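You operate a simulated robot arm through the tools that you are given. There is no shell and no other tool. Be economical: measure what you need, move in short steps, check, and stop when the job is done.

You run a simulated robot arm. Do the job below in one go: nothing can be reset, and whatever is moved stays where it is left.

## Task
Pour the open jar's sauce through the sieve into the sauce pan.
Fine: a spoonful may stay in the jar; put jar and sieve back. Set down upright: open jar.

The check looks at the end state, three seconds after you hand in, the way a careful person would. Anything else that was tipped, shoved, dropped, spilled or broken makes it a failure.

## Robot
A 6-joint arm with a fingered hand on a trunk, on a base that drives. Base frame: it is fixed to the floor where the robot stands at the start and does not move with it; the origin is under the middle of the robot, x ahead of it, y to its left, z up. Lengths are in m, angles in degrees, forces in N, time in s.
With the tool pointing down near the work surface it reaches from about 0.46 to 0.94 m from the robot's upright axis, wherever it stands. Its first joint turns from -166.0 to 166.0 degrees. Payload 5 kg.
The TCP is the grasp point between the finger pads, 0.043 m short of the fingertips. In the tool frame z runs along the fingers and y along their closing line. Largest opening 0.144 m; the body of the gripper starts 0.05 m behind the TCP. The gripper is a hand of 5 fingers: y runs from the thumb to the fingers, the wrist lies at [-0.021, -0.133, -0.233] in the tool frame, and closing takes about 1.5 s.
Orientation is that of the tool frame in the base frame, as [roll, pitch, yaw] about the fixed x, y, z axes, in that order (R = Rz(yaw) Ry(pitch) Rx(roll)). With the fingers straight down and the wrist toward the robot, the tool's x, y and z point along [0, 1, 0], [1, 0, 0] and [0, 0, -1] of the base frame.

## Interface
- The arm moves only by the tool drive_tool. Its argument "series" is a list of rows, each a list of 3 entries, a list of its own where there are three numbers: the gripper command, from -1 (shut) to 1 (fully open), values between in proportion, then the shift along the tool's x, y, z in units of 100 mm (1.0 is 100 mm), then the turn, a rotation vector about the tool's x, y, z in units of 180 degrees (1.0 is 180 degrees). In form: [[jaw, [x, y, z], [rx, ry, rz]], ...]. A call has 1 to 10 rows; each row is the pose to reach, as a shift and turn from the pose commanded when the call began, along the tool's axes at that moment. A call with a number of a shift or a turn outside -1 to 1 is refused whole. Each row takes 0.2 s and may step no farther than 0.05 m and 8.6 degrees from the row before; otherwise, or with a gripper value out of range, the whole call is refused. Where a pose cannot be reached the arm comes as near as it can. A force on the tool above 40 N (or 10 N above the force at the start of the call, whichever is more), or a blocked arm, ends the call early, and 0.2 s more pass. Each finger travels about 0.072 m/s and halts on what it meets, pressing with about 33 N; the grip force reading is that of the motor and also rises with nothing between the fingers. The clock runs only during rows and for 0.2 s after the last one: add rows that repeat a pose to give the fingers time. It gives the time, the measured TCP pose, the force on the tool (base axes), the opening and the grip force at its end, in the units of the frame above (readings bear some noise), with the torque about the TCP (base axes, N m) and any sound that the robot's microphone picked up, and new pictures: "show" is both (left out), scene, wrist or none.
- Cameras (640 x 400 px; columns grow to the right, rows downward): "scene" is now at [0.0289, 0.1654, 1.4375]; the picture's right is [0.11, -0.99, 0.00], its down [-0.56, -0.06, -0.83] and it looks along [0.82, 0.09, -0.56] (base axes); focal length 262 px, centre (320, 200). "wrist" rides on the gripper at [0.086, -0.109, -0.168] in the tool frame; the picture's right is [-0.80, 0.28, -0.53], its down [-0.54, -0.73, 0.42] and it looks along [-0.27, 0.63, 0.73] (tool axes); focal length 275 px, centre (320, 200). There is no depth. A picture from a camera that has moved, and an enlarged one, comes with that camera's place and axes in the base frame and with its lens.
- slide_trunk(by): slides the trunk up (or, below 0, down) by that many m; the arm and the scene camera ride with it, the base frame stays. It gives what a move gives, with no picture.
- base_move(legs): drives the robot by 1 to 6 legs, each [ahead, left, turn to the left] in m, m and degrees, along the robot's own axes; the way and the turn of a leg run together, so that a leg with both is an arc; at most 1.5 m and 180 degrees a leg. The arm and the cameras ride along, it lands a little off, and it stops where it bumps. It gives what a move gives, and a new picture of the scene camera.
- set_grasp(shape): the hand has 5 fingers and takes this shape, open, in about a second: jaw (thumb against the fingers, like two jaws); tri (thumb and two fingers); tip (a fingertip pinch); poke (one finger out to press); point (the index stretched); flat (the hand flat); cup (the hand cupped); fist (a fist). The gripper value then closes the fingers along that shape, each until it touches; the sizes above hold for jaw. It gives what a move gives, with no picture.
- turn_head(pan, tilt): turns the head with the scene camera to pan (to the left, within 155 degrees either way) and tilt (down, from -29 to 69), counted from straight ahead of the robot. It gives what a move gives, and a new picture of the scene camera.
- zoom(camera, box): a new picture of the part [left, top, right, bottom] of that camera's present view, enlarged. No time passes.
- hand_in(): hands the job in; it is judged then, once.

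Go step by step. Nothing tells you exact positions but the pictures and the camera data: compare them with the known pose of the tool, close in by small moves and look again before you grip or let go. The budget is 120 turns and 260 pictures, counting those below and the enlarged ones. Unless the task says otherwise, let go and move clear before handing in, and close with one line.

The tools are called after "Emit:" as name(argument=value, ...) on one line, values as JSON. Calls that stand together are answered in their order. drive_tool: Moves the arm, as the interface text tells. Its arguments: {"type":"object","properties":{"series":{"type":"array"},"show":{"type":"string","enum":["both","scene","wrist","none"]}},"required":["series"]} The other tools are called the same way: slide_trunk (by) slides the trunk up or down; set_grasp (shape) gives the hand a shape; base_move (legs) drives the base; turn_head (pan, tilt) turns the head that bears the scene camera; zoom (camera, box) takes an enlarged picture of a part of a camera's view; hand_in () hands the job in.

At the start:

```text
time: 0.0
position: [0.4764, 0.25, 1.2028]
orientation: [-180.0, -0.1, 90.0]
ft_force: [0.7, -0.4, 0.4]
wrist_torque: [0.01, 0.01, -0.02]
gripper_width: 0.1434
grip_force: 0.0
shape: jaw
trunk travel left (down, up): [-0.35, 0.24]
robot x, y, heading: [-0.0001, -0.0012, -0.0]
head pan, tilt: [6.4, 34.2]
```

scene: 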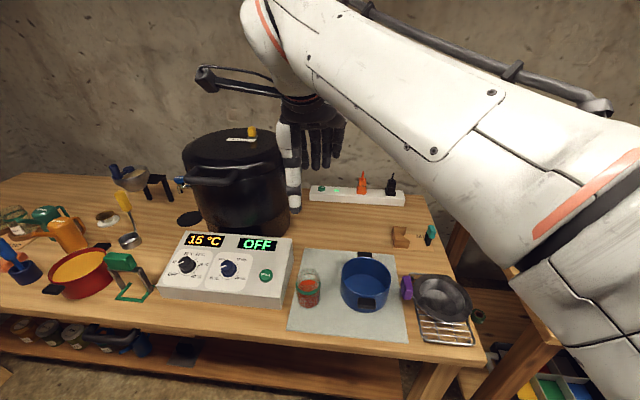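
wrist: 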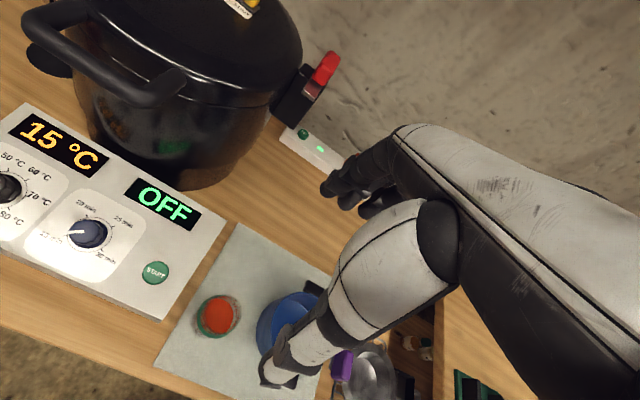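

I see a jar with red sauce, a blue pan on a grey mat, and a sieve-like thing with a purple handle on a rack to the right. I'll zoom in to identify them.

Emit:
zoom(camera="scene", box=[280, 220, 500, 360])

Emit:
zoom(camera="scene", box=[0, 150, 200, 310])

Emit:
zoom(camera="wrist", box=[160, 260, 440, 400])

```text
2.86 times, centred on (390, 290) of scene
camera zoom: at [0.0289, 0.1654, 1.4375], right [0.11, -0.99, 0.0], down [-0.56, -0.06, -0.83], along [0.82, 0.09, -0.56], focal length 749 px, centre (120, -57)
```

zoom: 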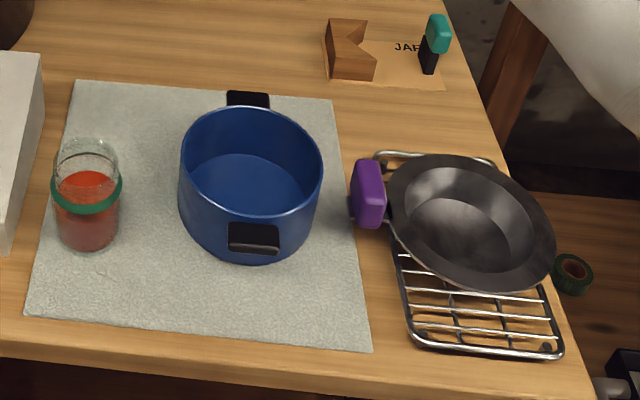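

```text
2.50 times, centred on (100, 230) of scene
camera zoom: at [0.0289, 0.1654, 1.4375], right [0.11, -0.99, 0.0], down [-0.56, -0.06, -0.83], along [0.82, 0.09, -0.56], focal length 656 px, centre (870, 125)
```

zoom: 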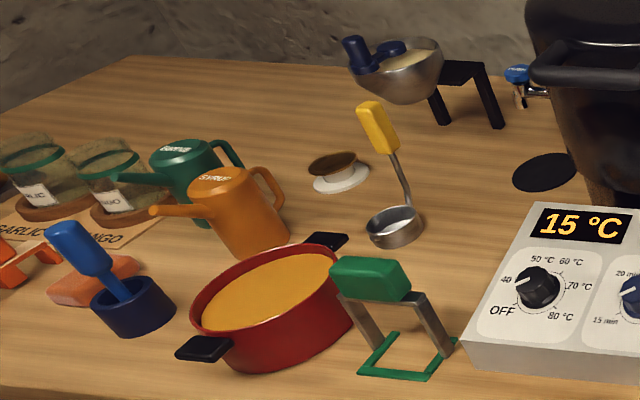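

```text
2.29 times, centred on (300, 330) of wrist
camera zoom: at [0.3668, 0.335, 1.369], right [0.28, -0.8, 0.53], down [-0.73, -0.54, -0.42], along [0.63, -0.27, -0.73], focal length 629 px, centre (366, -97)
```

zoom: 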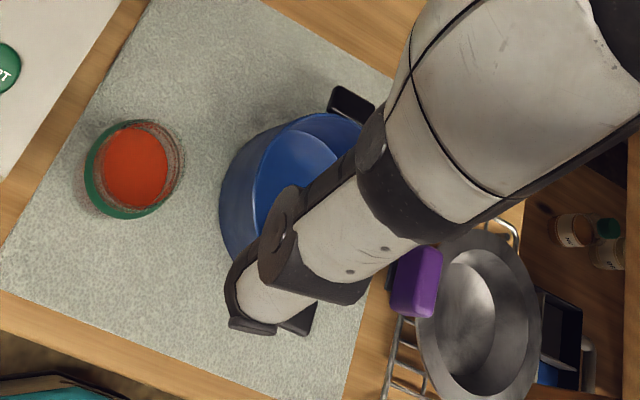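

The sieve isn't certain yet: it could be the purple-handled bowl or the blue-handled one at the back left. I'll look around with the head.

Emit:
turn_head(pan=40, tilt=34)

Emit:
turn_head(pan=-35, tilt=45)

```text
time: 1.0
position: [0.4757, 0.2506, 1.2019]
orientation: [-180.0, 0.0, 89.9]
ft_force: [0.0, 0.6, 0.5]
wrist_torque: [0.04, -0.01, 0.03]
gripper_width: 0.1436
grip_force: 0.0
shape: jaw
trunk travel left (down, up): [-0.35, 0.24]
robot x, y, heading: [-0.0017, -0.0019, 0.3]
head pan, tilt: [40.0, 34.0]
camera scene: at [0.0088, 0.2125, 1.4378], right [0.64, -0.77, 0.0], down [-0.43, -0.36, -0.83], along [0.64, 0.53, -0.56], focal length 262 px, centre (320, 200)
```

scene: 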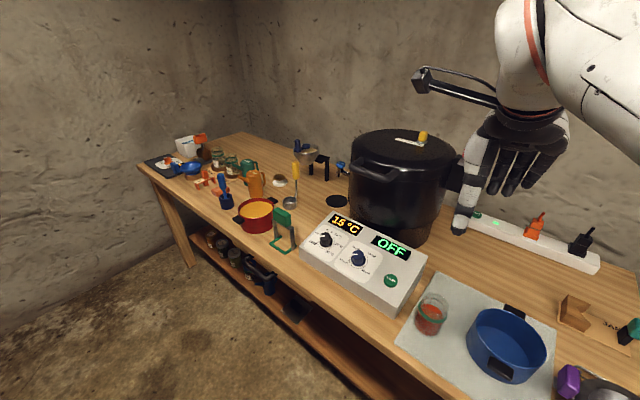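

```text
time: 2.5
position: [0.4768, 0.2507, 1.2027]
orientation: [-179.9, 0.0, 89.9]
ft_force: [0.4, -0.8, -0.7]
wrist_torque: [0.01, -0.01, 0.0]
gripper_width: 0.1435
grip_force: 0.0
shape: jaw
trunk travel left (down, up): [-0.35, 0.24]
robot x, y, heading: [-0.0036, 0.0004, 0.2]
head pan, tilt: [-35.0, 45.0]
camera scene: at [0.0076, 0.109, 1.4215], right [-0.57, -0.82, 0.0], down [-0.58, 0.41, -0.71], along [0.58, -0.41, -0.71], focal length 262 px, centre (320, 200)
```

scene: 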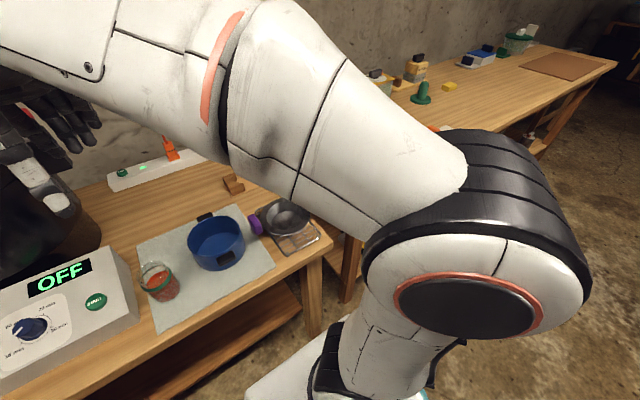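

Next I compare the candidates, zooming here on the purple one and then on the left one.

Emit:
zoom(camera="scene", box=[180, 170, 340, 270])

Emit:
turn_head(pan=30, tilt=30)

Emit:
zoom(camera="scene", box=[240, 130, 400, 230])

Emit:
zoom(camera="scene", box=[160, 130, 400, 280])

```text
4.00 times, centred on (260, 220) of scene
camera zoom: at [0.0076, 0.109, 1.4215], right [-0.57, -0.82, 0.0], down [-0.58, 0.41, -0.71], along [0.58, -0.41, -0.71], focal length 1049 px, centre (560, 120)
```

zoom: 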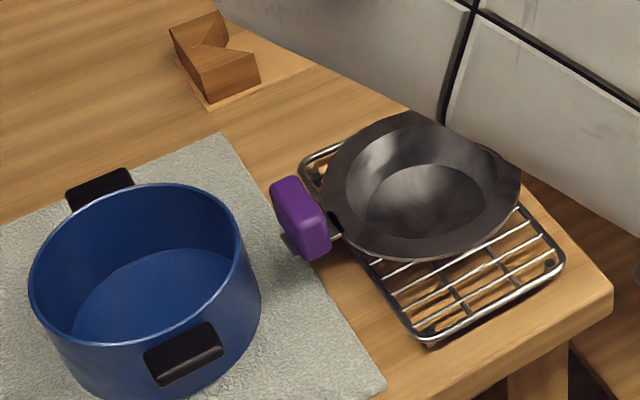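

```text
time: 3.8
position: [0.4756, 0.2499, 1.2023]
orientation: [-180.0, 0.0, 90.0]
ft_force: [0.5, 0.0, 0.0]
wrist_torque: [-0.01, -0.01, 0.01]
gripper_width: 0.1435
grip_force: 0.0
shape: jaw
trunk travel left (down, up): [-0.35, 0.24]
robot x, y, heading: [-0.0016, 0.0011, -0.2]
head pan, tilt: [30.0, 30.0]
camera scene: at [0.0193, 0.2008, 1.444], right [0.5, -0.87, 0.0], down [-0.43, -0.25, -0.87], along [0.75, 0.43, -0.5], focal length 262 px, centre (320, 200)
```

scene: 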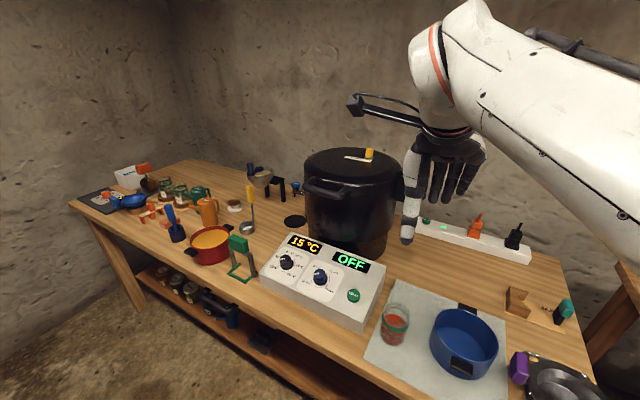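

```text
4.00 times, centred on (320, 180) of scene
camera zoom: at [0.0193, 0.2008, 1.444], right [0.5, -0.87, 0.0], down [-0.43, -0.25, -0.87], along [0.75, 0.43, -0.5], focal length 1049 px, centre (320, 280)
```

zoom: 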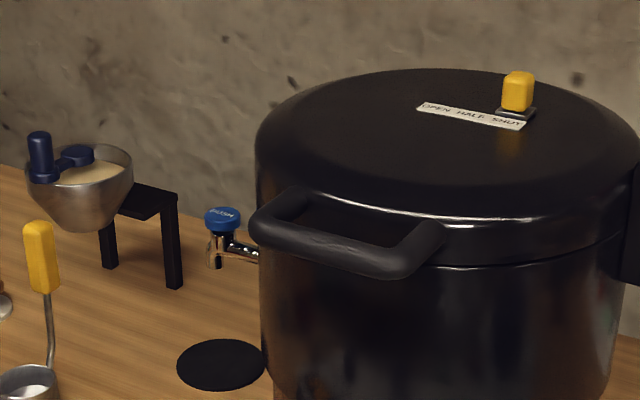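

```text
2.67 times, centred on (280, 205) of scene
camera zoom: at [0.0193, 0.2008, 1.444], right [0.5, -0.87, 0.0], down [-0.43, -0.25, -0.87], along [0.75, 0.43, -0.5], focal length 700 px, centre (427, 187)
```

zoom: 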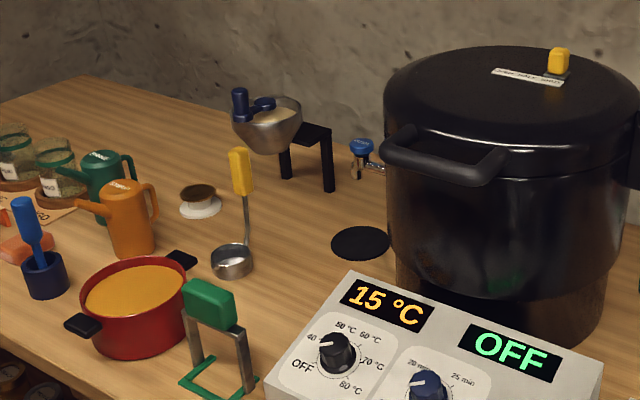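

The purple-handled mesh bowl on the wire rack looks like the sieve: the blue-handled one is a funnel already holding something. I estimate jar (0.465, 0.245), pan (0.51, 0.095) and sieve (0.47, -0.10). I'll back off for arm room and look again.

Emit:
base_move(legs=[[-0.2, 0, 0]])

Emit:
turn_head(pan=-8, tilt=40)

Emit:
drive_tool(series=[[1, [0, 0, 0.3], [0, 0, 0]], [1, [-0.4, 0, 0.6], [0, 0, 0]], [1, [-0.8, 0, 0.9], [0, 0, 0]], [1, [-1, 0, 1.0], [0, 0, 0]]])

```text
time: 5.4
position: [0.2761, 0.2492, 1.2023]
orientation: [180.0, 0.0, 90.0]
ft_force: [-0.2, 0.5, 0.0]
wrist_torque: [0.0, 0.0, -0.05]
gripper_width: 0.1436
grip_force: 0.0
shape: jaw
trunk travel left (down, up): [-0.35, 0.24]
robot x, y, heading: [-0.2028, -0.0012, 0.1]
head pan, tilt: [30.0, 30.0]
camera scene: at [-0.1811, 0.2007, 1.4441], right [0.5, -0.87, 0.0], down [-0.43, -0.25, -0.87], along [0.75, 0.43, -0.5], focal length 262 px, centre (320, 200)
```

scene: 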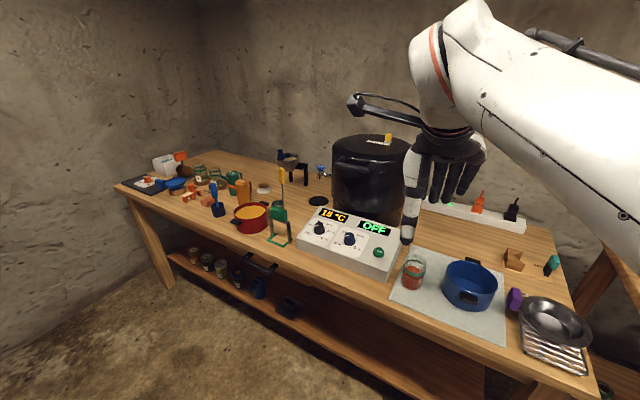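

```text
time: 6.5
position: [0.2759, 0.2506, 1.2009]
orientation: [-180.0, 0.0, 90.0]
ft_force: [0.5, 0.2, -0.2]
wrist_torque: [0.02, -0.01, -0.01]
gripper_width: 0.1435
grip_force: 0.0
shape: jaw
trunk travel left (down, up): [-0.35, 0.24]
robot x, y, heading: [-0.2002, 0.0021, -0.1]
head pan, tilt: [-8.0, 40.0]
camera scene: at [-0.1751, 0.1438, 1.4287], right [-0.14, -0.99, 0.0], down [-0.64, 0.09, -0.77], along [0.76, -0.11, -0.64], focal length 262 px, centre (320, 200)
```

scene: 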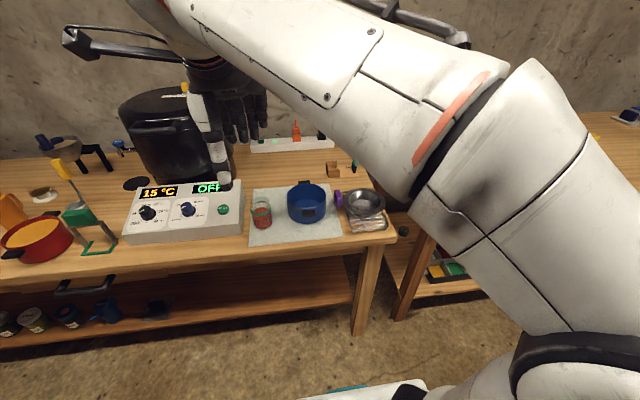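

```text
time: 7.5
position: [0.2749, 0.1491, 1.104]
orientation: [179.9, -0.1, 90.1]
ft_force: [-0.5, -0.4, 0.1]
wrist_torque: [-0.02, 0.0, 0.0]
gripper_width: 0.1436
grip_force: 0.0
shape: jaw
trunk travel left (down, up): [-0.35, 0.24]
robot x, y, heading: [-0.2008, 0.0017, -0.1]
head pan, tilt: [-8.0, 40.0]
camera scene: at [-0.1752, 0.1437, 1.4287], right [-0.14, -0.99, 0.0], down [-0.64, 0.09, -0.77], along [0.76, -0.11, -0.64], focal length 262 px, centre (320, 200)
camera wrist: at [0.1653, 0.2341, 1.2701], right [0.28, -0.8, 0.53], down [-0.72, -0.54, -0.42], along [0.63, -0.27, -0.73], focal length 275 px, centre (320, 200)
```

scene: 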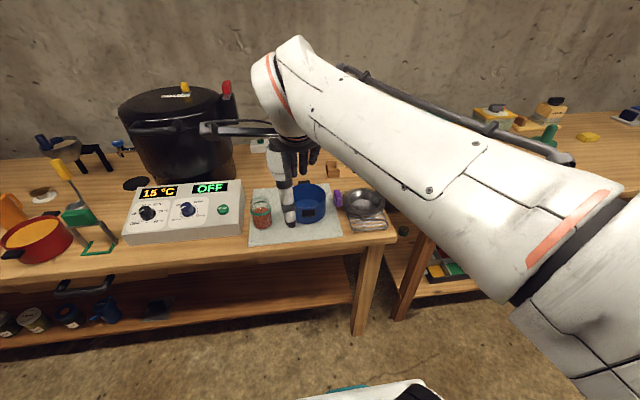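
wrist: 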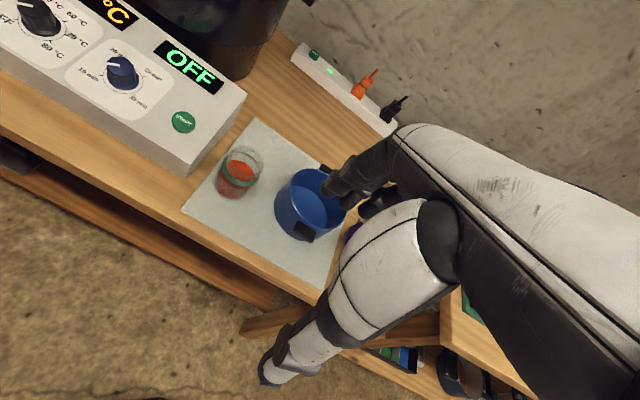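

The arm now has room. I'll move the hand to the right so the wrist camera sees the sieve and its handle.

Emit:
drive_tool(series=[[1, [-0.5, 0, 0], [0, 0, 0]], [1, [-1, 0, 0], [0, 0, 0]]], show="none")

Emit:
drive_tool(series=[[1, [-0.5, 0, 0], [0, 0, 0]], [1, [-1, 0, 0], [0, 0, 0]]], show="none")

Emit:
drive_tool(series=[[1, [-0.5, 0.3, 0], [0, 0, 0]], [1, [-1, 0.5, 0], [0, 0, 0]]])

Emit:
zoom(camera="wrist", box=[160, 80, 360, 205])

Emit:
zoom(camera="scene", box=[240, 150, 400, 250])

```text
time: 8.1
position: [0.275, 0.0491, 1.103]
orientation: [180.0, -0.1, 90.0]
ft_force: [0.2, 0.2, 0.8]
wrist_torque: [-0.04, -0.01, -0.01]
gripper_width: 0.1436
grip_force: 0.0
shape: jaw
trunk travel left (down, up): [-0.35, 0.24]
robot x, y, heading: [-0.2047, -0.0023, -0.1]
head pan, tilt: [-8.0, 40.0]
```

```text
time: 8.7
position: [0.2768, -0.05, 1.1019]
orientation: [180.0, -0.1, 90.1]
ft_force: [-0.1, 0.5, -0.3]
wrist_torque: [-0.03, -0.03, -0.01]
gripper_width: 0.1437
grip_force: 0.1
shape: jaw
trunk travel left (down, up): [-0.35, 0.24]
robot x, y, heading: [-0.2065, 0.002, -0.0]
head pan, tilt: [-8.0, 40.0]
```

```text
refused: row 1 steps farther than a row can; nothing moved
```

```text
3.20 times, centred on (260, 142) of wrist
camera zoom: at [0.1672, 0.0351, 1.2696], right [0.29, -0.8, 0.53], down [-0.73, -0.54, -0.42], along [0.63, -0.27, -0.73], focal length 881 px, centre (512, 384)
```

zoom: 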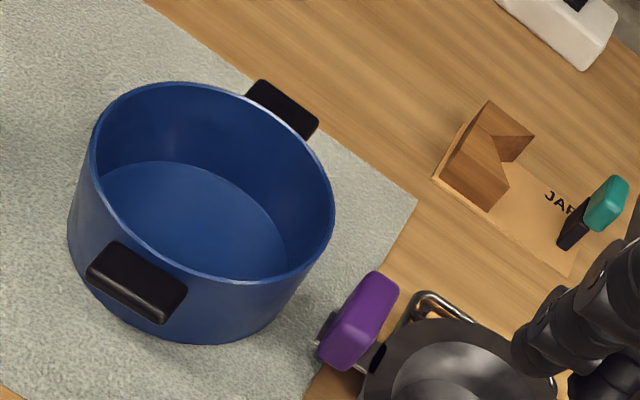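

```text
4.00 times, centred on (320, 200) of scene
camera zoom: at [-0.1751, 0.1438, 1.4287], right [-0.14, -0.99, 0.0], down [-0.64, 0.09, -0.77], along [0.76, -0.11, -0.64], focal length 1049 px, centre (320, 200)
```

zoom: 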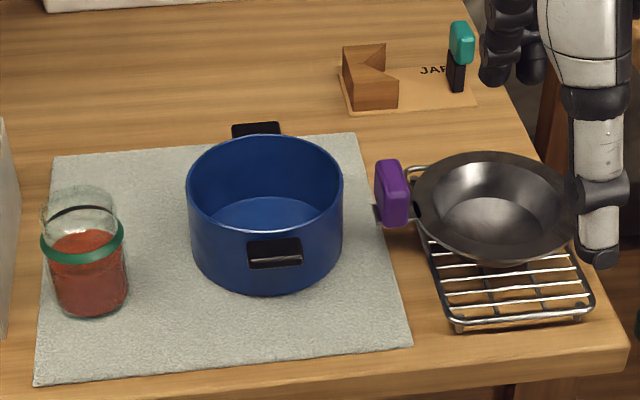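

The pan, sieve and label are visible. I'll move further right to see the whole sieve.

Emit:
drive_tool(series=[[1, [-0.45, 0, 0], [0, 0, 0]], [1, [-0.9, 0, 0], [0, 0, 0]], [1, [-1, 0.3, 0.2], [0, 0, 0]]], show="none")

Emit:
drive_tool(series=[[1, [-0.3, 0.2, 0.2], [0, 0, 0]], [1, [-0.4, 0.5, 0.4], [0, 0, 0]]], show="wrist")

Emit:
zoom(camera="wrist", box=[160, 80, 360, 205])

```text
time: 9.5
position: [0.3077, -0.1497, 1.0819]
orientation: [-180.0, 0.0, 90.1]
ft_force: [-1.2, -0.3, 0.4]
wrist_torque: [-0.04, -0.03, -0.01]
gripper_width: 0.1438
grip_force: 0.0
shape: jaw
trunk travel left (down, up): [-0.35, 0.24]
robot x, y, heading: [-0.1982, -0.0004, -0.3]
head pan, tilt: [-8.0, 40.0]
```

```text
time: 10.1
position: [0.3581, -0.1904, 1.0413]
orientation: [180.0, -0.1, 90.0]
ft_force: [0.3, 0.0, 1.2]
wrist_torque: [-0.01, -0.04, 0.02]
gripper_width: 0.144
grip_force: 0.1
shape: jaw
trunk travel left (down, up): [-0.35, 0.24]
robot x, y, heading: [-0.1999, 0.0013, 0.3]
head pan, tilt: [-8.0, 40.0]
camera wrist: at [0.2479, -0.1057, 1.2087], right [0.28, -0.8, 0.53], down [-0.72, -0.54, -0.42], along [0.63, -0.27, -0.73], focal length 275 px, centre (320, 200)
```

wrist: 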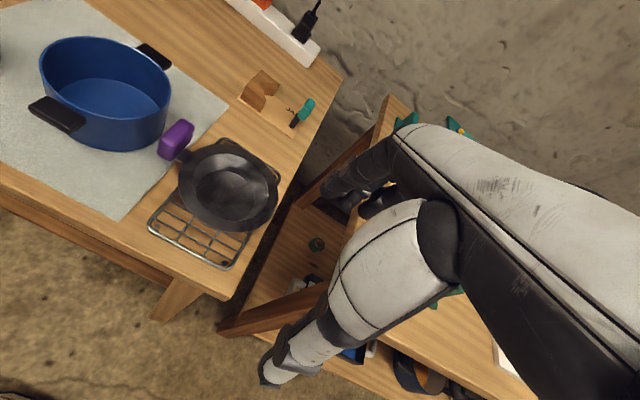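

```text
3.20 times, centred on (260, 142) of wrist
camera zoom: at [0.2479, -0.1057, 1.2087], right [0.28, -0.8, 0.53], down [-0.72, -0.54, -0.42], along [0.63, -0.27, -0.73], focal length 881 px, centre (512, 384)
```

zoom: 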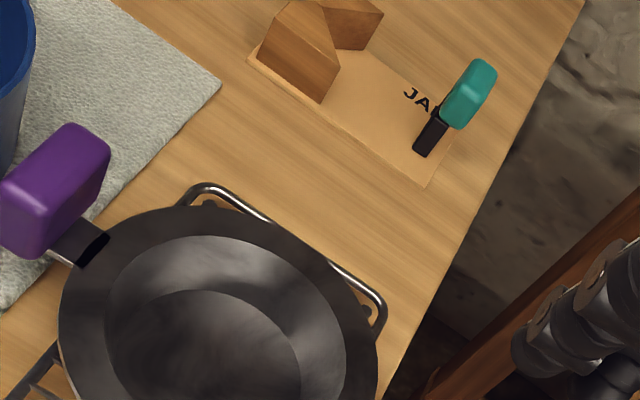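

The purple-handled object may just be a pan, so I need a closer look at it, the blue-handled one on the left, and the right-hand table before deciding.

Emit:
zoom(camera="wrist", box=[140, 110, 290, 270])

Emit:
turn_head(pan=-60, tilt=30)

Emit:
turn_head(pan=35, tilt=40)

Emit:
base_move(legs=[[0, 0.6, 0]])

```text
2.50 times, centred on (215, 190) of wrist
camera zoom: at [0.2479, -0.1057, 1.2087], right [0.28, -0.8, 0.53], down [-0.72, -0.54, -0.42], along [0.63, -0.27, -0.73], focal length 688 px, centre (582, 225)
```

zoom: 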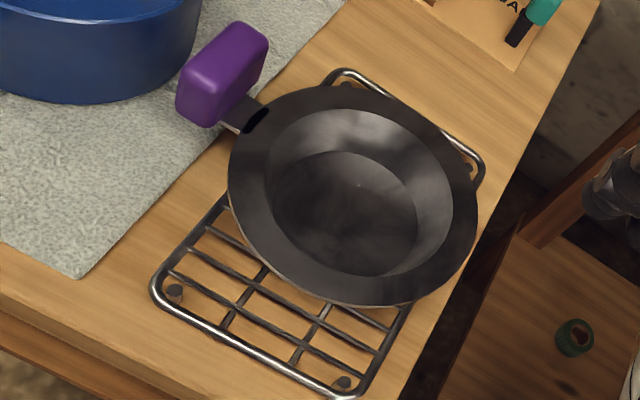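

```text
time: 11.3
position: [0.3575, -0.1905, 1.0418]
orientation: [179.9, 0.0, 90.0]
ft_force: [-0.5, 0.5, -0.4]
wrist_torque: [-0.03, 0.06, 0.01]
gripper_width: 0.1443
grip_force: 0.0
shape: jaw
trunk travel left (down, up): [-0.35, 0.24]
robot x, y, heading: [-0.2, 0.0003, 0.3]
head pan, tilt: [-60.0, 30.0]
camera scene: at [-0.214, 0.0772, 1.444], right [-0.87, -0.5, 0.0], down [-0.25, 0.43, -0.87], along [0.43, -0.75, -0.5], focal length 262 px, centre (320, 200)
```

scene: 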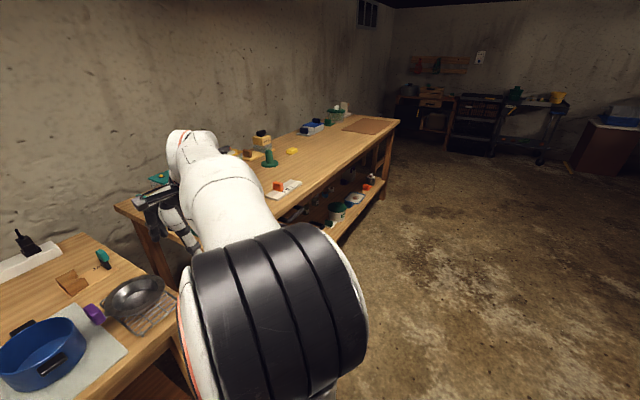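

```text
time: 13.0
position: [0.3573, -0.19, 1.0413]
orientation: [179.9, 0.0, 90.0]
ft_force: [-0.3, -0.1, -0.5]
wrist_torque: [-0.02, 0.01, -0.03]
gripper_width: 0.1437
grip_force: 0.1
shape: jaw
trunk travel left (down, up): [-0.35, 0.24]
robot x, y, heading: [-0.1981, 0.0003, -0.1]
head pan, tilt: [35.0, 40.0]
camera scene: at [-0.1896, 0.2042, 1.4287], right [0.57, -0.82, 0.0], down [-0.53, -0.37, -0.77], along [0.63, 0.44, -0.64], focal length 262 px, centre (320, 200)
```

scene: 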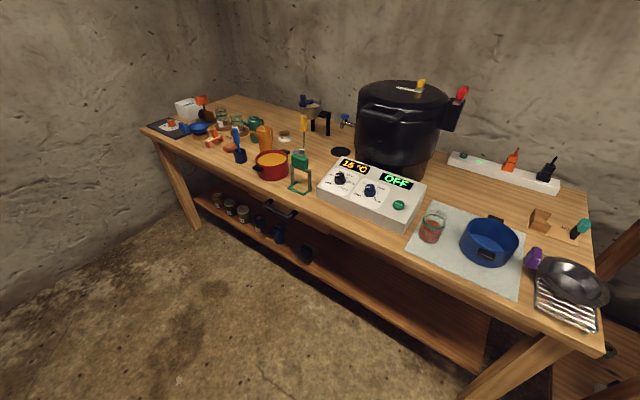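

```text
time: 16.4
position: [0.3578, 0.4082, 1.0412]
orientation: [-180.0, 0.0, 89.9]
ft_force: [0.6, -0.6, -0.5]
wrist_torque: [0.02, 0.0, 0.01]
gripper_width: 0.1441
grip_force: 0.0
shape: jaw
trunk travel left (down, up): [-0.35, 0.24]
robot x, y, heading: [-0.1991, 0.599, -0.1]
head pan, tilt: [35.0, 40.0]
camera scene: at [-0.1889, 0.8027, 1.4287], right [0.57, -0.82, 0.0], down [-0.53, -0.37, -0.77], along [0.63, 0.44, -0.64], focal length 262 px, centre (320, 200)
```

scene: 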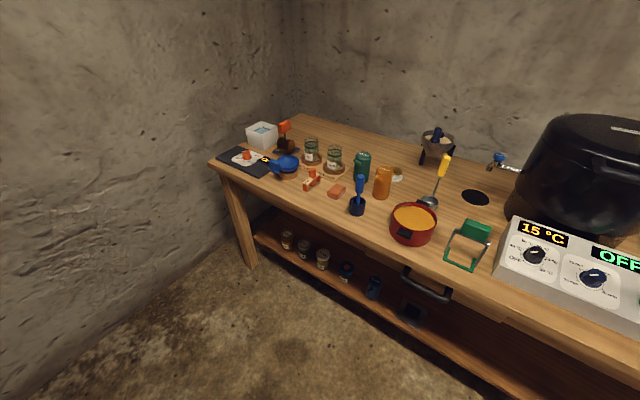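

Emit:
zoom(camera="scene", box=[380, 110, 520, 210])

Emit:
zoom(camera="scene", box=[210, 110, 410, 235])

Emit:
zoom(camera="scene", box=[260, 210, 460, 335])

```text
4.00 times, centred on (450, 160) of scene
camera zoom: at [-0.1889, 0.8027, 1.4287], right [0.57, -0.82, 0.0], down [-0.53, -0.37, -0.77], along [0.63, 0.44, -0.64], focal length 1049 px, centre (-200, 360)
```

zoom: 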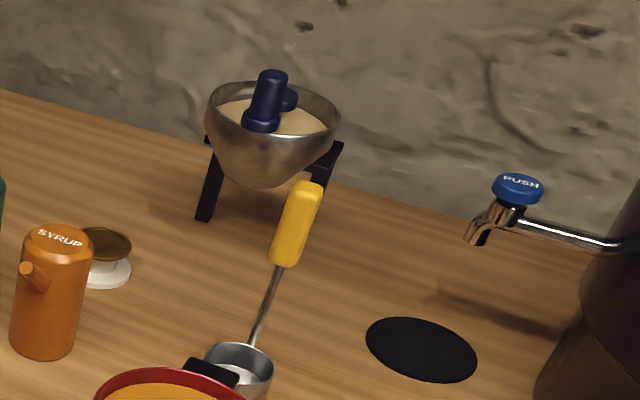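

```text
3.20 times, centred on (310, 172) of scene
camera zoom: at [-0.1889, 0.8027, 1.4287], right [0.57, -0.82, 0.0], down [-0.53, -0.37, -0.77], along [0.63, 0.44, -0.64], focal length 839 px, centre (352, 288)
```

zoom: 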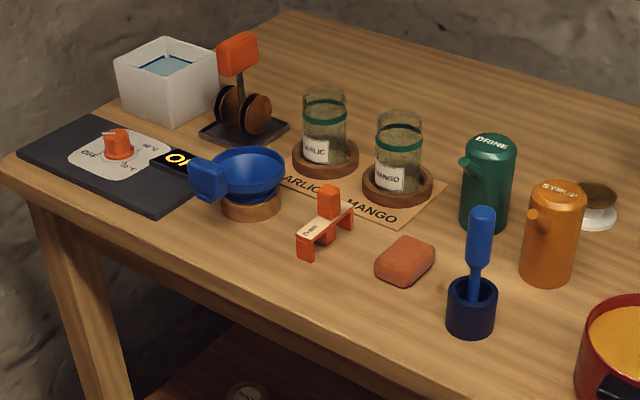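

```text
3.20 times, centred on (360, 272) of scene
camera zoom: at [-0.1889, 0.8027, 1.4287], right [0.57, -0.82, 0.0], down [-0.53, -0.37, -0.77], along [0.63, 0.44, -0.64], focal length 839 px, centre (192, -32)
```

zoom: 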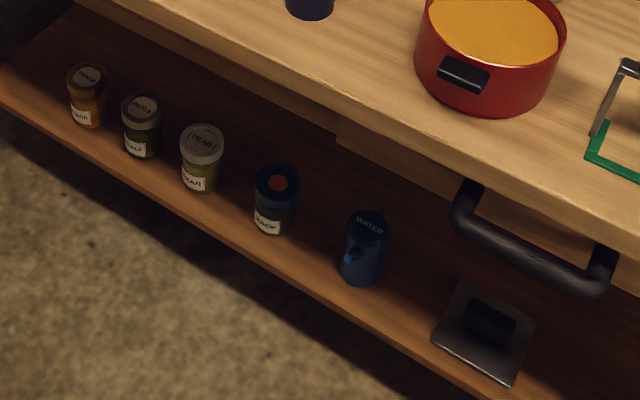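

Nothing on the left looks more like a sieve (food mill, jar funnel, ladle). I'll drive back and check the right-hand table before committing.

Emit:
base_move(legs=[[0, -0.85, 0]])

Emit:
turn_head(pan=-45, tilt=30)

Emit:
zoom(camera="wrist", box=[0, 0, 400, 250])

```text
time: 20.9
position: [0.355, -0.4481, 1.0408]
orientation: [-179.9, 0.0, 89.8]
ft_force: [0.5, -0.6, 1.4]
wrist_torque: [-0.04, 0.01, 0.02]
gripper_width: 0.1436
grip_force: 0.0
shape: jaw
trunk travel left (down, up): [-0.35, 0.24]
robot x, y, heading: [-0.2026, -0.2591, -0.1]
head pan, tilt: [35.0, 40.0]
camera scene: at [-0.1903, -0.0529, 1.4287], right [0.57, -0.82, 0.0], down [-0.53, -0.37, -0.77], along [0.63, 0.44, -0.64], focal length 262 px, centre (320, 200)
```

scene: 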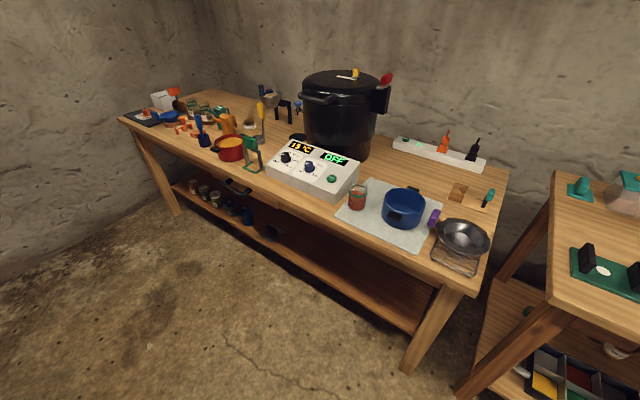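

```text
time: 22.4
position: [0.3561, -0.4486, 1.0421]
orientation: [180.0, 0.1, 89.9]
ft_force: [0.1, -0.8, -0.4]
wrist_torque: [-0.01, 0.02, 0.04]
gripper_width: 0.144
grip_force: 0.0
shape: jaw
trunk travel left (down, up): [-0.35, 0.24]
robot x, y, heading: [-0.2009, -0.2586, -0.0]
head pan, tilt: [-45.0, 30.0]
camera scene: at [-0.1962, -0.1656, 1.4441], right [-0.71, -0.71, 0.0], down [-0.35, 0.35, -0.87], along [0.61, -0.61, -0.5], focal length 262 px, centre (320, 200)
```

scene: 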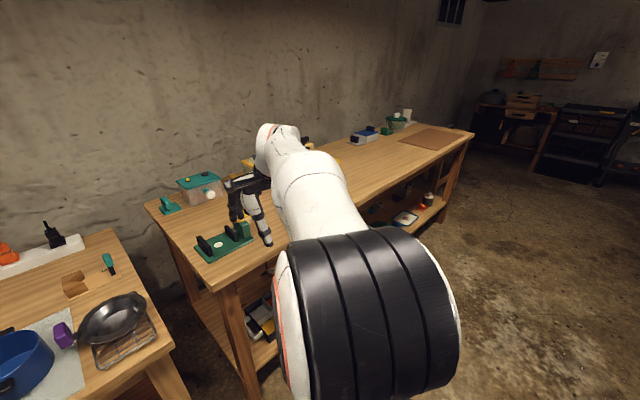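

```text
1.60 times, centred on (200, 125) of wrist
camera zoom: at [0.2462, -0.3635, 1.2088], right [0.28, -0.8, 0.53], down [-0.73, -0.54, -0.42], along [0.63, -0.27, -0.73], focal length 440 px, centre (512, 320)
```

zoom: 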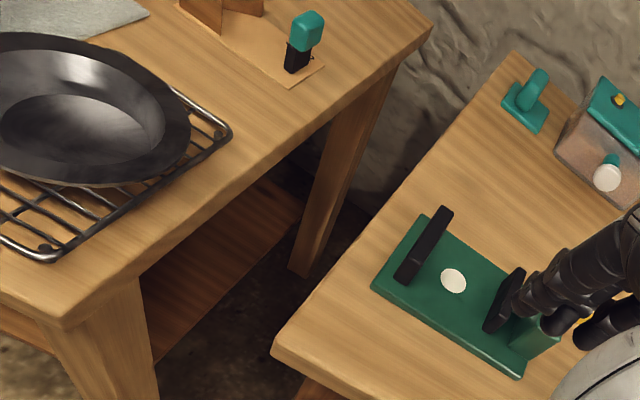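

The right table holds other gear; I'll zoom on the far green bowl.

Emit:
zoom(camera="scene", box=[340, 95, 480, 185])

Emit:
zoom(camera="scene", box=[0, 270, 180, 382])

```text
4.44 times, centred on (410, 140) of scene
camera zoom: at [-0.1962, -0.1656, 1.4441], right [-0.71, -0.71, 0.0], down [-0.35, 0.35, -0.87], along [0.61, -0.61, -0.5], focal length 1166 px, centre (-80, 467)
```

zoom: 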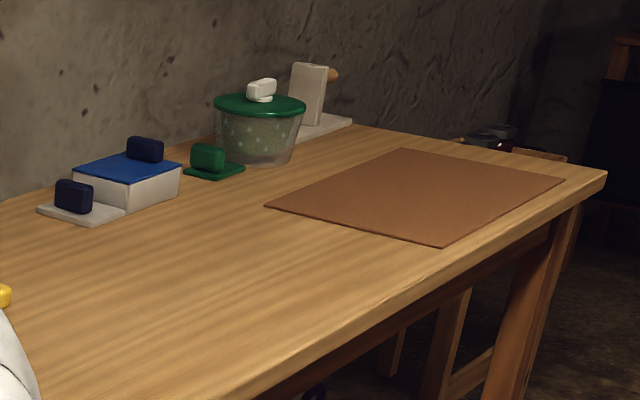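

```text
3.56 times, centred on (90, 326) of scene
camera zoom: at [-0.1962, -0.1656, 1.4441], right [-0.71, -0.71, 0.0], down [-0.35, 0.35, -0.87], along [0.61, -0.61, -0.5], focal length 933 px, centre (1138, -248)
```

zoom: 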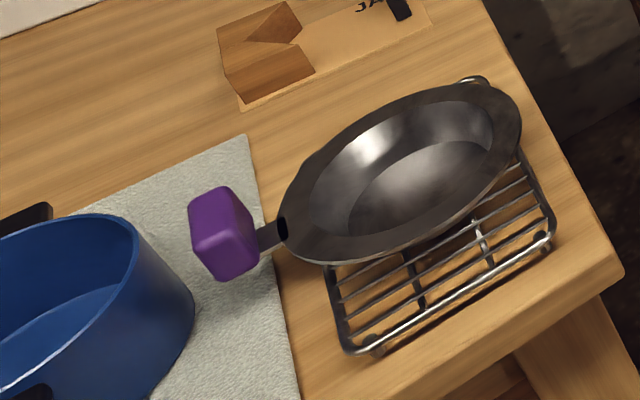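

I'm committed to the purple-handled one on the drain rack: it's sized to sit on the pan's rim. I'll drive to y≈0.1, set the three-finger shape and look at the hand.

Emit:
base_move(legs=[[0, 0.36, 0]])

Emit:
set_grasp(shape="tri")

Emit:
turn_head(pan=-15, tilt=40)

Emit:
drive_tool(series=[[1, [0.4, 0, -0.1], [0, 0, 0]]])

Emit:
zoom(camera="wrist", box=[220, 100, 540, 400])

```text
time: 24.8
position: [0.3556, -0.0892, 1.0416]
orientation: [180.0, 0.0, 89.5]
ft_force: [-0.1, -0.6, -1.0]
wrist_torque: [0.01, 0.02, -0.01]
gripper_width: 0.1439
grip_force: 0.0
shape: jaw
trunk travel left (down, up): [-0.35, 0.24]
robot x, y, heading: [-0.1984, 0.1033, -0.5]
head pan, tilt: [-45.0, 30.0]
camera scene: at [-0.1943, 0.1956, 1.4441], right [-0.71, -0.7, 0.0], down [-0.35, 0.36, -0.87], along [0.61, -0.62, -0.5], focal length 262 px, centre (320, 200)
```

scene: 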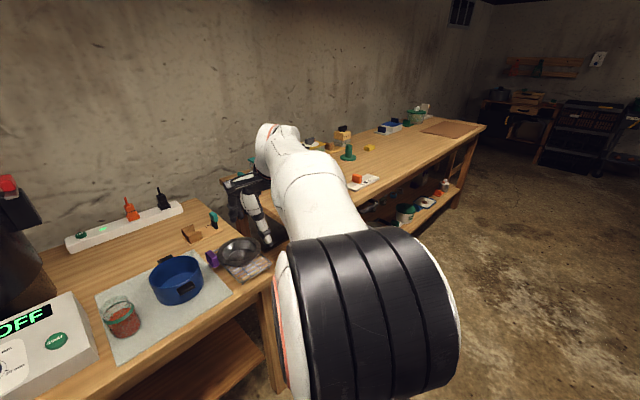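

```text
time: 25.6
position: [0.3566, -0.0901, 1.041]
orientation: [-179.9, 0.0, 89.6]
ft_force: [0.3, -0.2, -0.3]
wrist_torque: [0.02, -0.03, 0.01]
gripper_width: 0.1439
grip_force: 0.0
shape: tri
trunk travel left (down, up): [-0.35, 0.24]
robot x, y, heading: [-0.1971, 0.1068, -0.2]
head pan, tilt: [-45.0, 30.0]
```

```text
time: 26.6
position: [0.3563, -0.0902, 1.0428]
orientation: [180.0, 0.0, 89.6]
ft_force: [0.2, -0.8, 0.4]
wrist_torque: [0.0, 0.01, 0.0]
gripper_width: 0.144
grip_force: 0.1
shape: tri
trunk travel left (down, up): [-0.35, 0.24]
robot x, y, heading: [-0.2006, 0.1076, -0.4]
head pan, tilt: [-15.0, 40.0]
camera scene: at [-0.1759, 0.2375, 1.4287], right [-0.27, -0.96, 0.0], down [-0.62, 0.17, -0.77], along [0.74, -0.2, -0.64], focal length 262 px, centre (320, 200)
```

scene: 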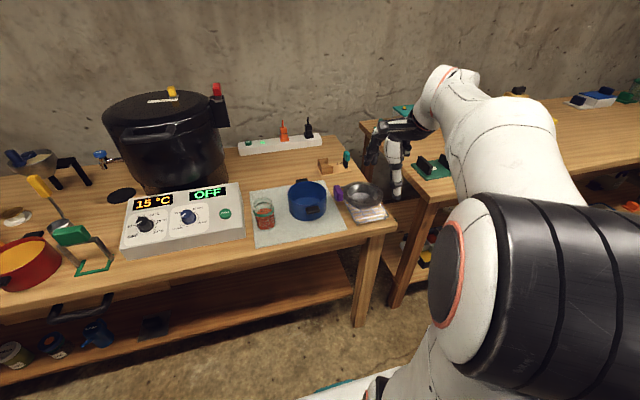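

```text
time: 27.0
position: [0.3567, -0.0498, 1.053]
orientation: [-180.0, 0.0, 89.6]
ft_force: [0.2, -0.8, -1.1]
wrist_torque: [0.05, 0.02, 0.0]
gripper_width: 0.1441
grip_force: 0.0
shape: tri
trunk travel left (down, up): [-0.35, 0.24]
robot x, y, heading: [-0.201, 0.1055, -0.5]
head pan, tilt: [-15.0, 40.0]
camera scene: at [-0.1758, 0.237, 1.4288], right [-0.27, -0.96, 0.0], down [-0.62, 0.17, -0.77], along [0.74, -0.2, -0.64], focal length 262 px, centre (320, 200)
camera wrist: at [0.2477, 0.0359, 1.2196], right [0.28, -0.8, 0.53], down [-0.73, -0.54, -0.42], along [0.62, -0.27, -0.73], focal length 275 px, centre (320, 200)
```

scene: 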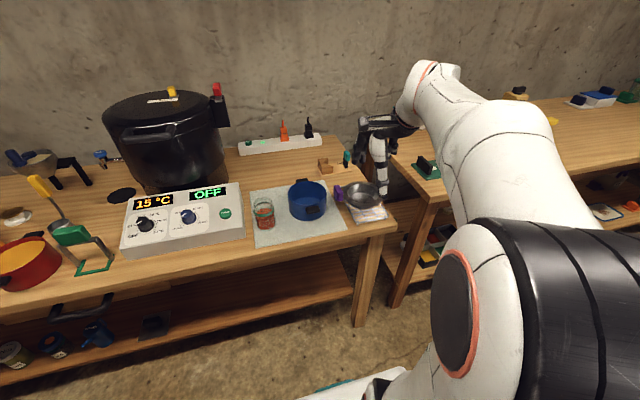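
wrist: 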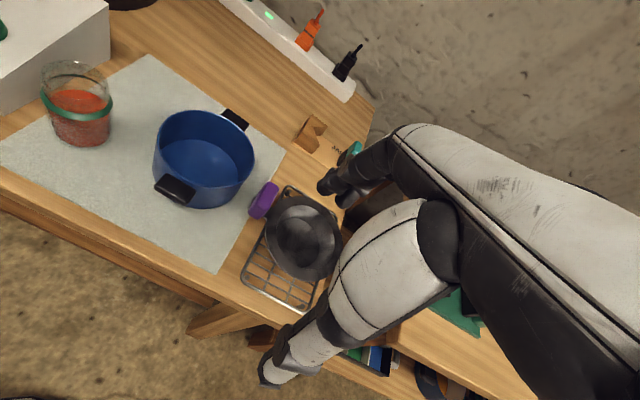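

```text
1.33 times, centred on (380, 250) of wrist
camera zoom: at [0.2477, 0.0359, 1.2196], right [0.28, -0.8, 0.53], down [-0.73, -0.54, -0.42], along [0.62, -0.27, -0.73], focal length 367 px, centre (240, 133)
```

zoom: 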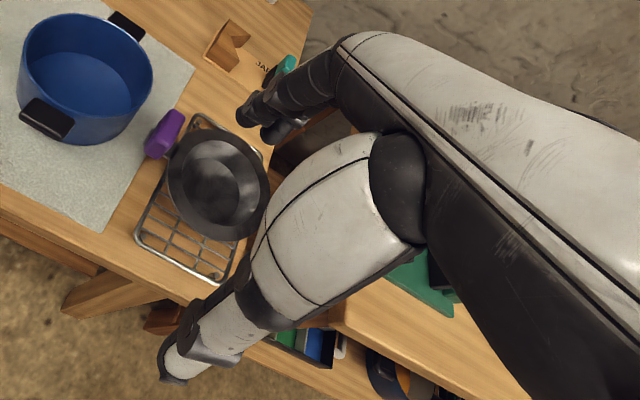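

Triangulating two views puts the purple handle at about (0.486, -0.009, 0.868), a block about 4 cm along x. I'll bring the hand over it and look.

Emit:
drive_tool(series=[[1, [0.2, 0.3, 0.2], [0, 0, 0]], [1, [0.4, 0.6, 0.4], [0, 0, 0]], [1, [0.4, 0.95, 0.6], [0, 0, 0]], [1, [0.4, 1, 0.6], [0, 0, 0]]], show="none")

Emit:
drive_tool(series=[[1, [0, 0.29, 0.15], [0, 0, 0]], [1, [0, 0.29, 0.25], [0, 0, 0]]])

Emit:
zoom(camera="wrist", box=[200, 150, 440, 400])

Emit:
zoom(camera="scene", box=[260, 130, 420, 230])

```text
time: 28.0
position: [0.4567, -0.0101, 0.9912]
orientation: [179.9, 0.0, 89.6]
ft_force: [-0.1, 0.1, -0.6]
wrist_torque: [-0.01, 0.05, -0.01]
gripper_width: 0.1439
grip_force: 0.0
shape: tri
trunk travel left (down, up): [-0.35, 0.24]
robot x, y, heading: [-0.2015, 0.1021, -0.2]
head pan, tilt: [-15.0, 40.0]
```

```text
time: 28.6
position: [0.4863, -0.0112, 0.9671]
orientation: [-180.0, 0.0, 89.7]
ft_force: [0.3, 0.1, -0.6]
wrist_torque: [0.0, 0.01, -0.01]
gripper_width: 0.1438
grip_force: 0.1
shape: tri
trunk travel left (down, up): [-0.35, 0.24]
robot x, y, heading: [-0.2006, 0.1021, -0.9]
head pan, tilt: [-15.0, 40.0]
camera scene: at [-0.1754, 0.2375, 1.4287], right [-0.27, -0.96, 0.0], down [-0.62, 0.17, -0.77], along [0.74, -0.2, -0.64], focal length 262 px, centre (320, 200)
camera wrist: at [0.3773, 0.075, 1.1338], right [0.28, -0.8, 0.53], down [-0.73, -0.54, -0.42], along [0.62, -0.27, -0.73], focal length 275 px, centre (320, 200)
```

scene: 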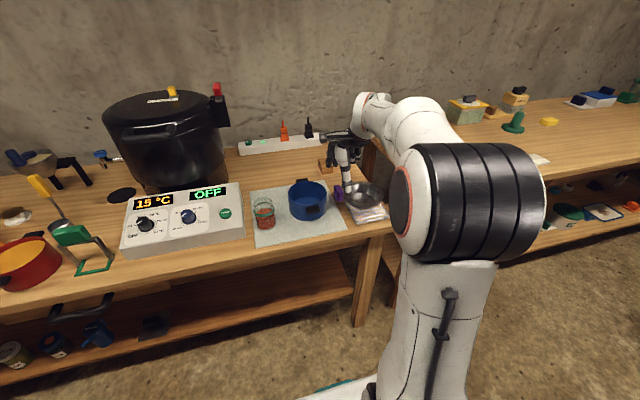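
wrist: 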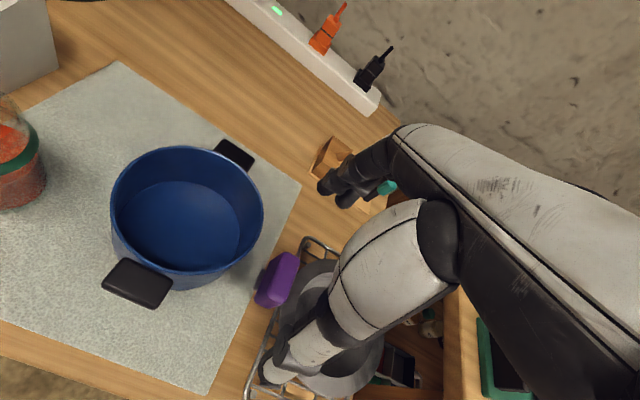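

```text
1.60 times, centred on (320, 275) of wrist
camera zoom: at [0.3773, 0.075, 1.1338], right [0.28, -0.8, 0.53], down [-0.73, -0.54, -0.42], along [0.62, -0.27, -0.73], focal length 440 px, centre (320, 80)
```

zoom: 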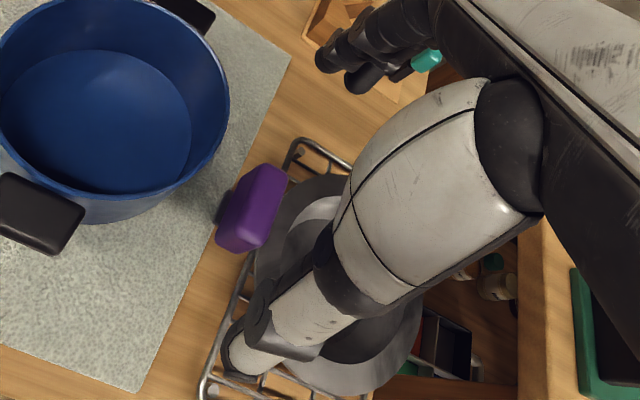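

```text
4.00 times, centred on (340, 180) of scene
camera zoom: at [-0.1754, 0.2375, 1.4287], right [-0.27, -0.96, 0.0], down [-0.62, 0.17, -0.77], along [0.74, -0.2, -0.64], focal length 1049 px, centre (240, 280)
```

zoom: 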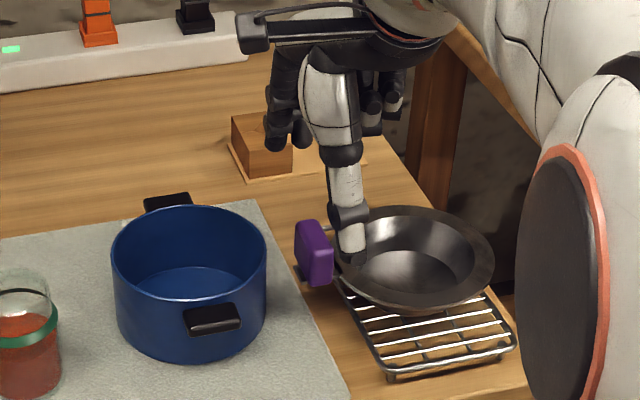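

The hand is well aligned over the handle, thumb on the robot side and two fingers behind. I'll descend with a partly open grip.

Emit:
drive_tool(series=[[0.6, [0.03, -0.02, 0.25], [0, 0, 0]], [0.4, [0.06, -0.03, 0.5], [0, 0, 0]], [0.4, [0.06, -0.03, 0.8], [0, 0, 0]], [0.4, [0.06, -0.03, 0.95], [0, 0, 0]]])

Emit:
zoom(camera="wrist", box=[220, 150, 460, 400])

Emit:
zoom(camera="scene", box=[280, 140, 400, 215])

```text
time: 29.6
position: [0.4844, -0.0046, 0.8711]
orientation: [180.0, 0.0, 89.5]
ft_force: [0.7, -1.1, -0.4]
wrist_torque: [0.04, 0.01, -0.02]
gripper_width: 0.101
grip_force: 0.2
shape: tri
trunk travel left (down, up): [-0.35, 0.24]
robot x, y, heading: [-0.1956, 0.1046, -0.0]
head pan, tilt: [-15.0, 40.0]
camera scene: at [-0.1758, 0.2375, 1.4287], right [-0.27, -0.96, 0.0], down [-0.62, 0.17, -0.77], along [0.74, -0.2, -0.64], focal length 262 px, centre (320, 200)
camera wrist: at [0.3736, 0.081, 1.0391], right [0.28, -0.8, 0.53], down [-0.73, -0.54, -0.42], along [0.63, -0.27, -0.73], focal length 275 px, centre (320, 200)
```

scene: 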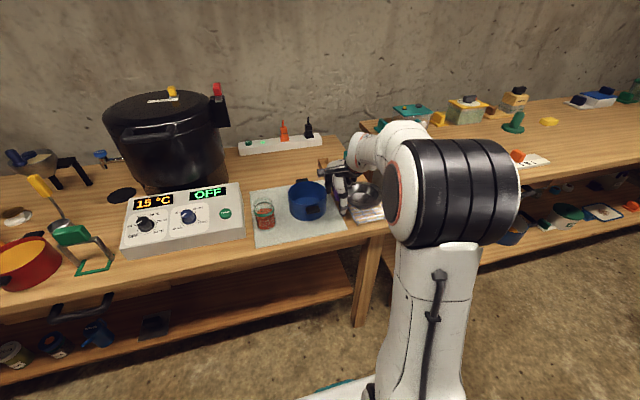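
wrist: 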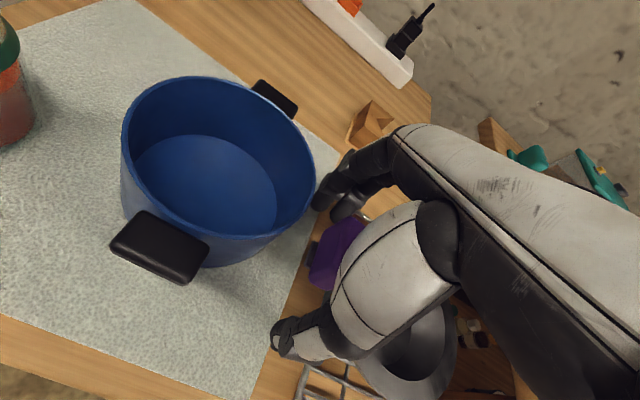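

```text
1.60 times, centred on (340, 275) of wrist
camera zoom: at [0.3736, 0.081, 1.0391], right [0.28, -0.8, 0.53], down [-0.73, -0.54, -0.42], along [0.63, -0.27, -0.73], focal length 440 px, centre (288, 80)
```

zoom: 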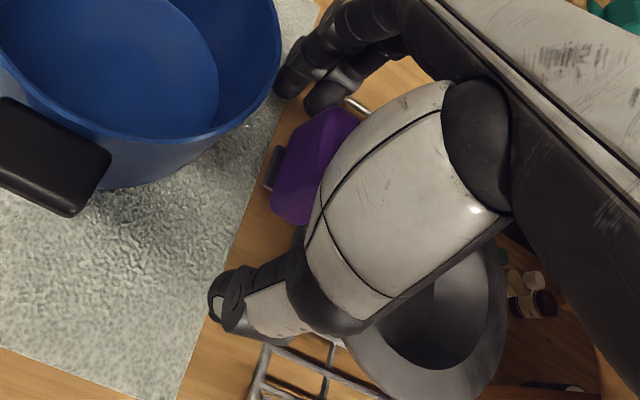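

```text
5.33 times, centred on (340, 178) of scene
camera zoom: at [-0.1758, 0.2375, 1.4287], right [-0.27, -0.96, 0.0], down [-0.62, 0.17, -0.77], along [0.74, -0.2, -0.64], focal length 1399 px, centre (213, 320)
```

zoom: 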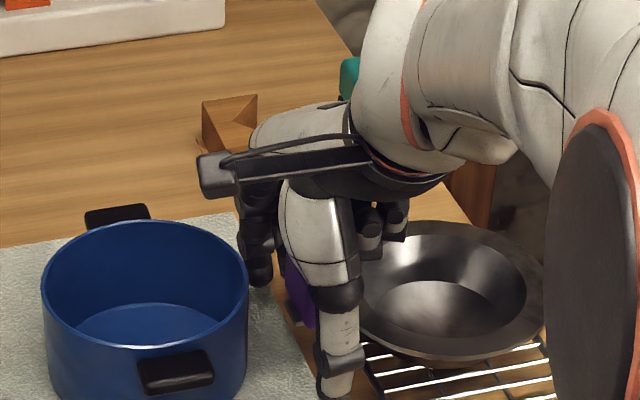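

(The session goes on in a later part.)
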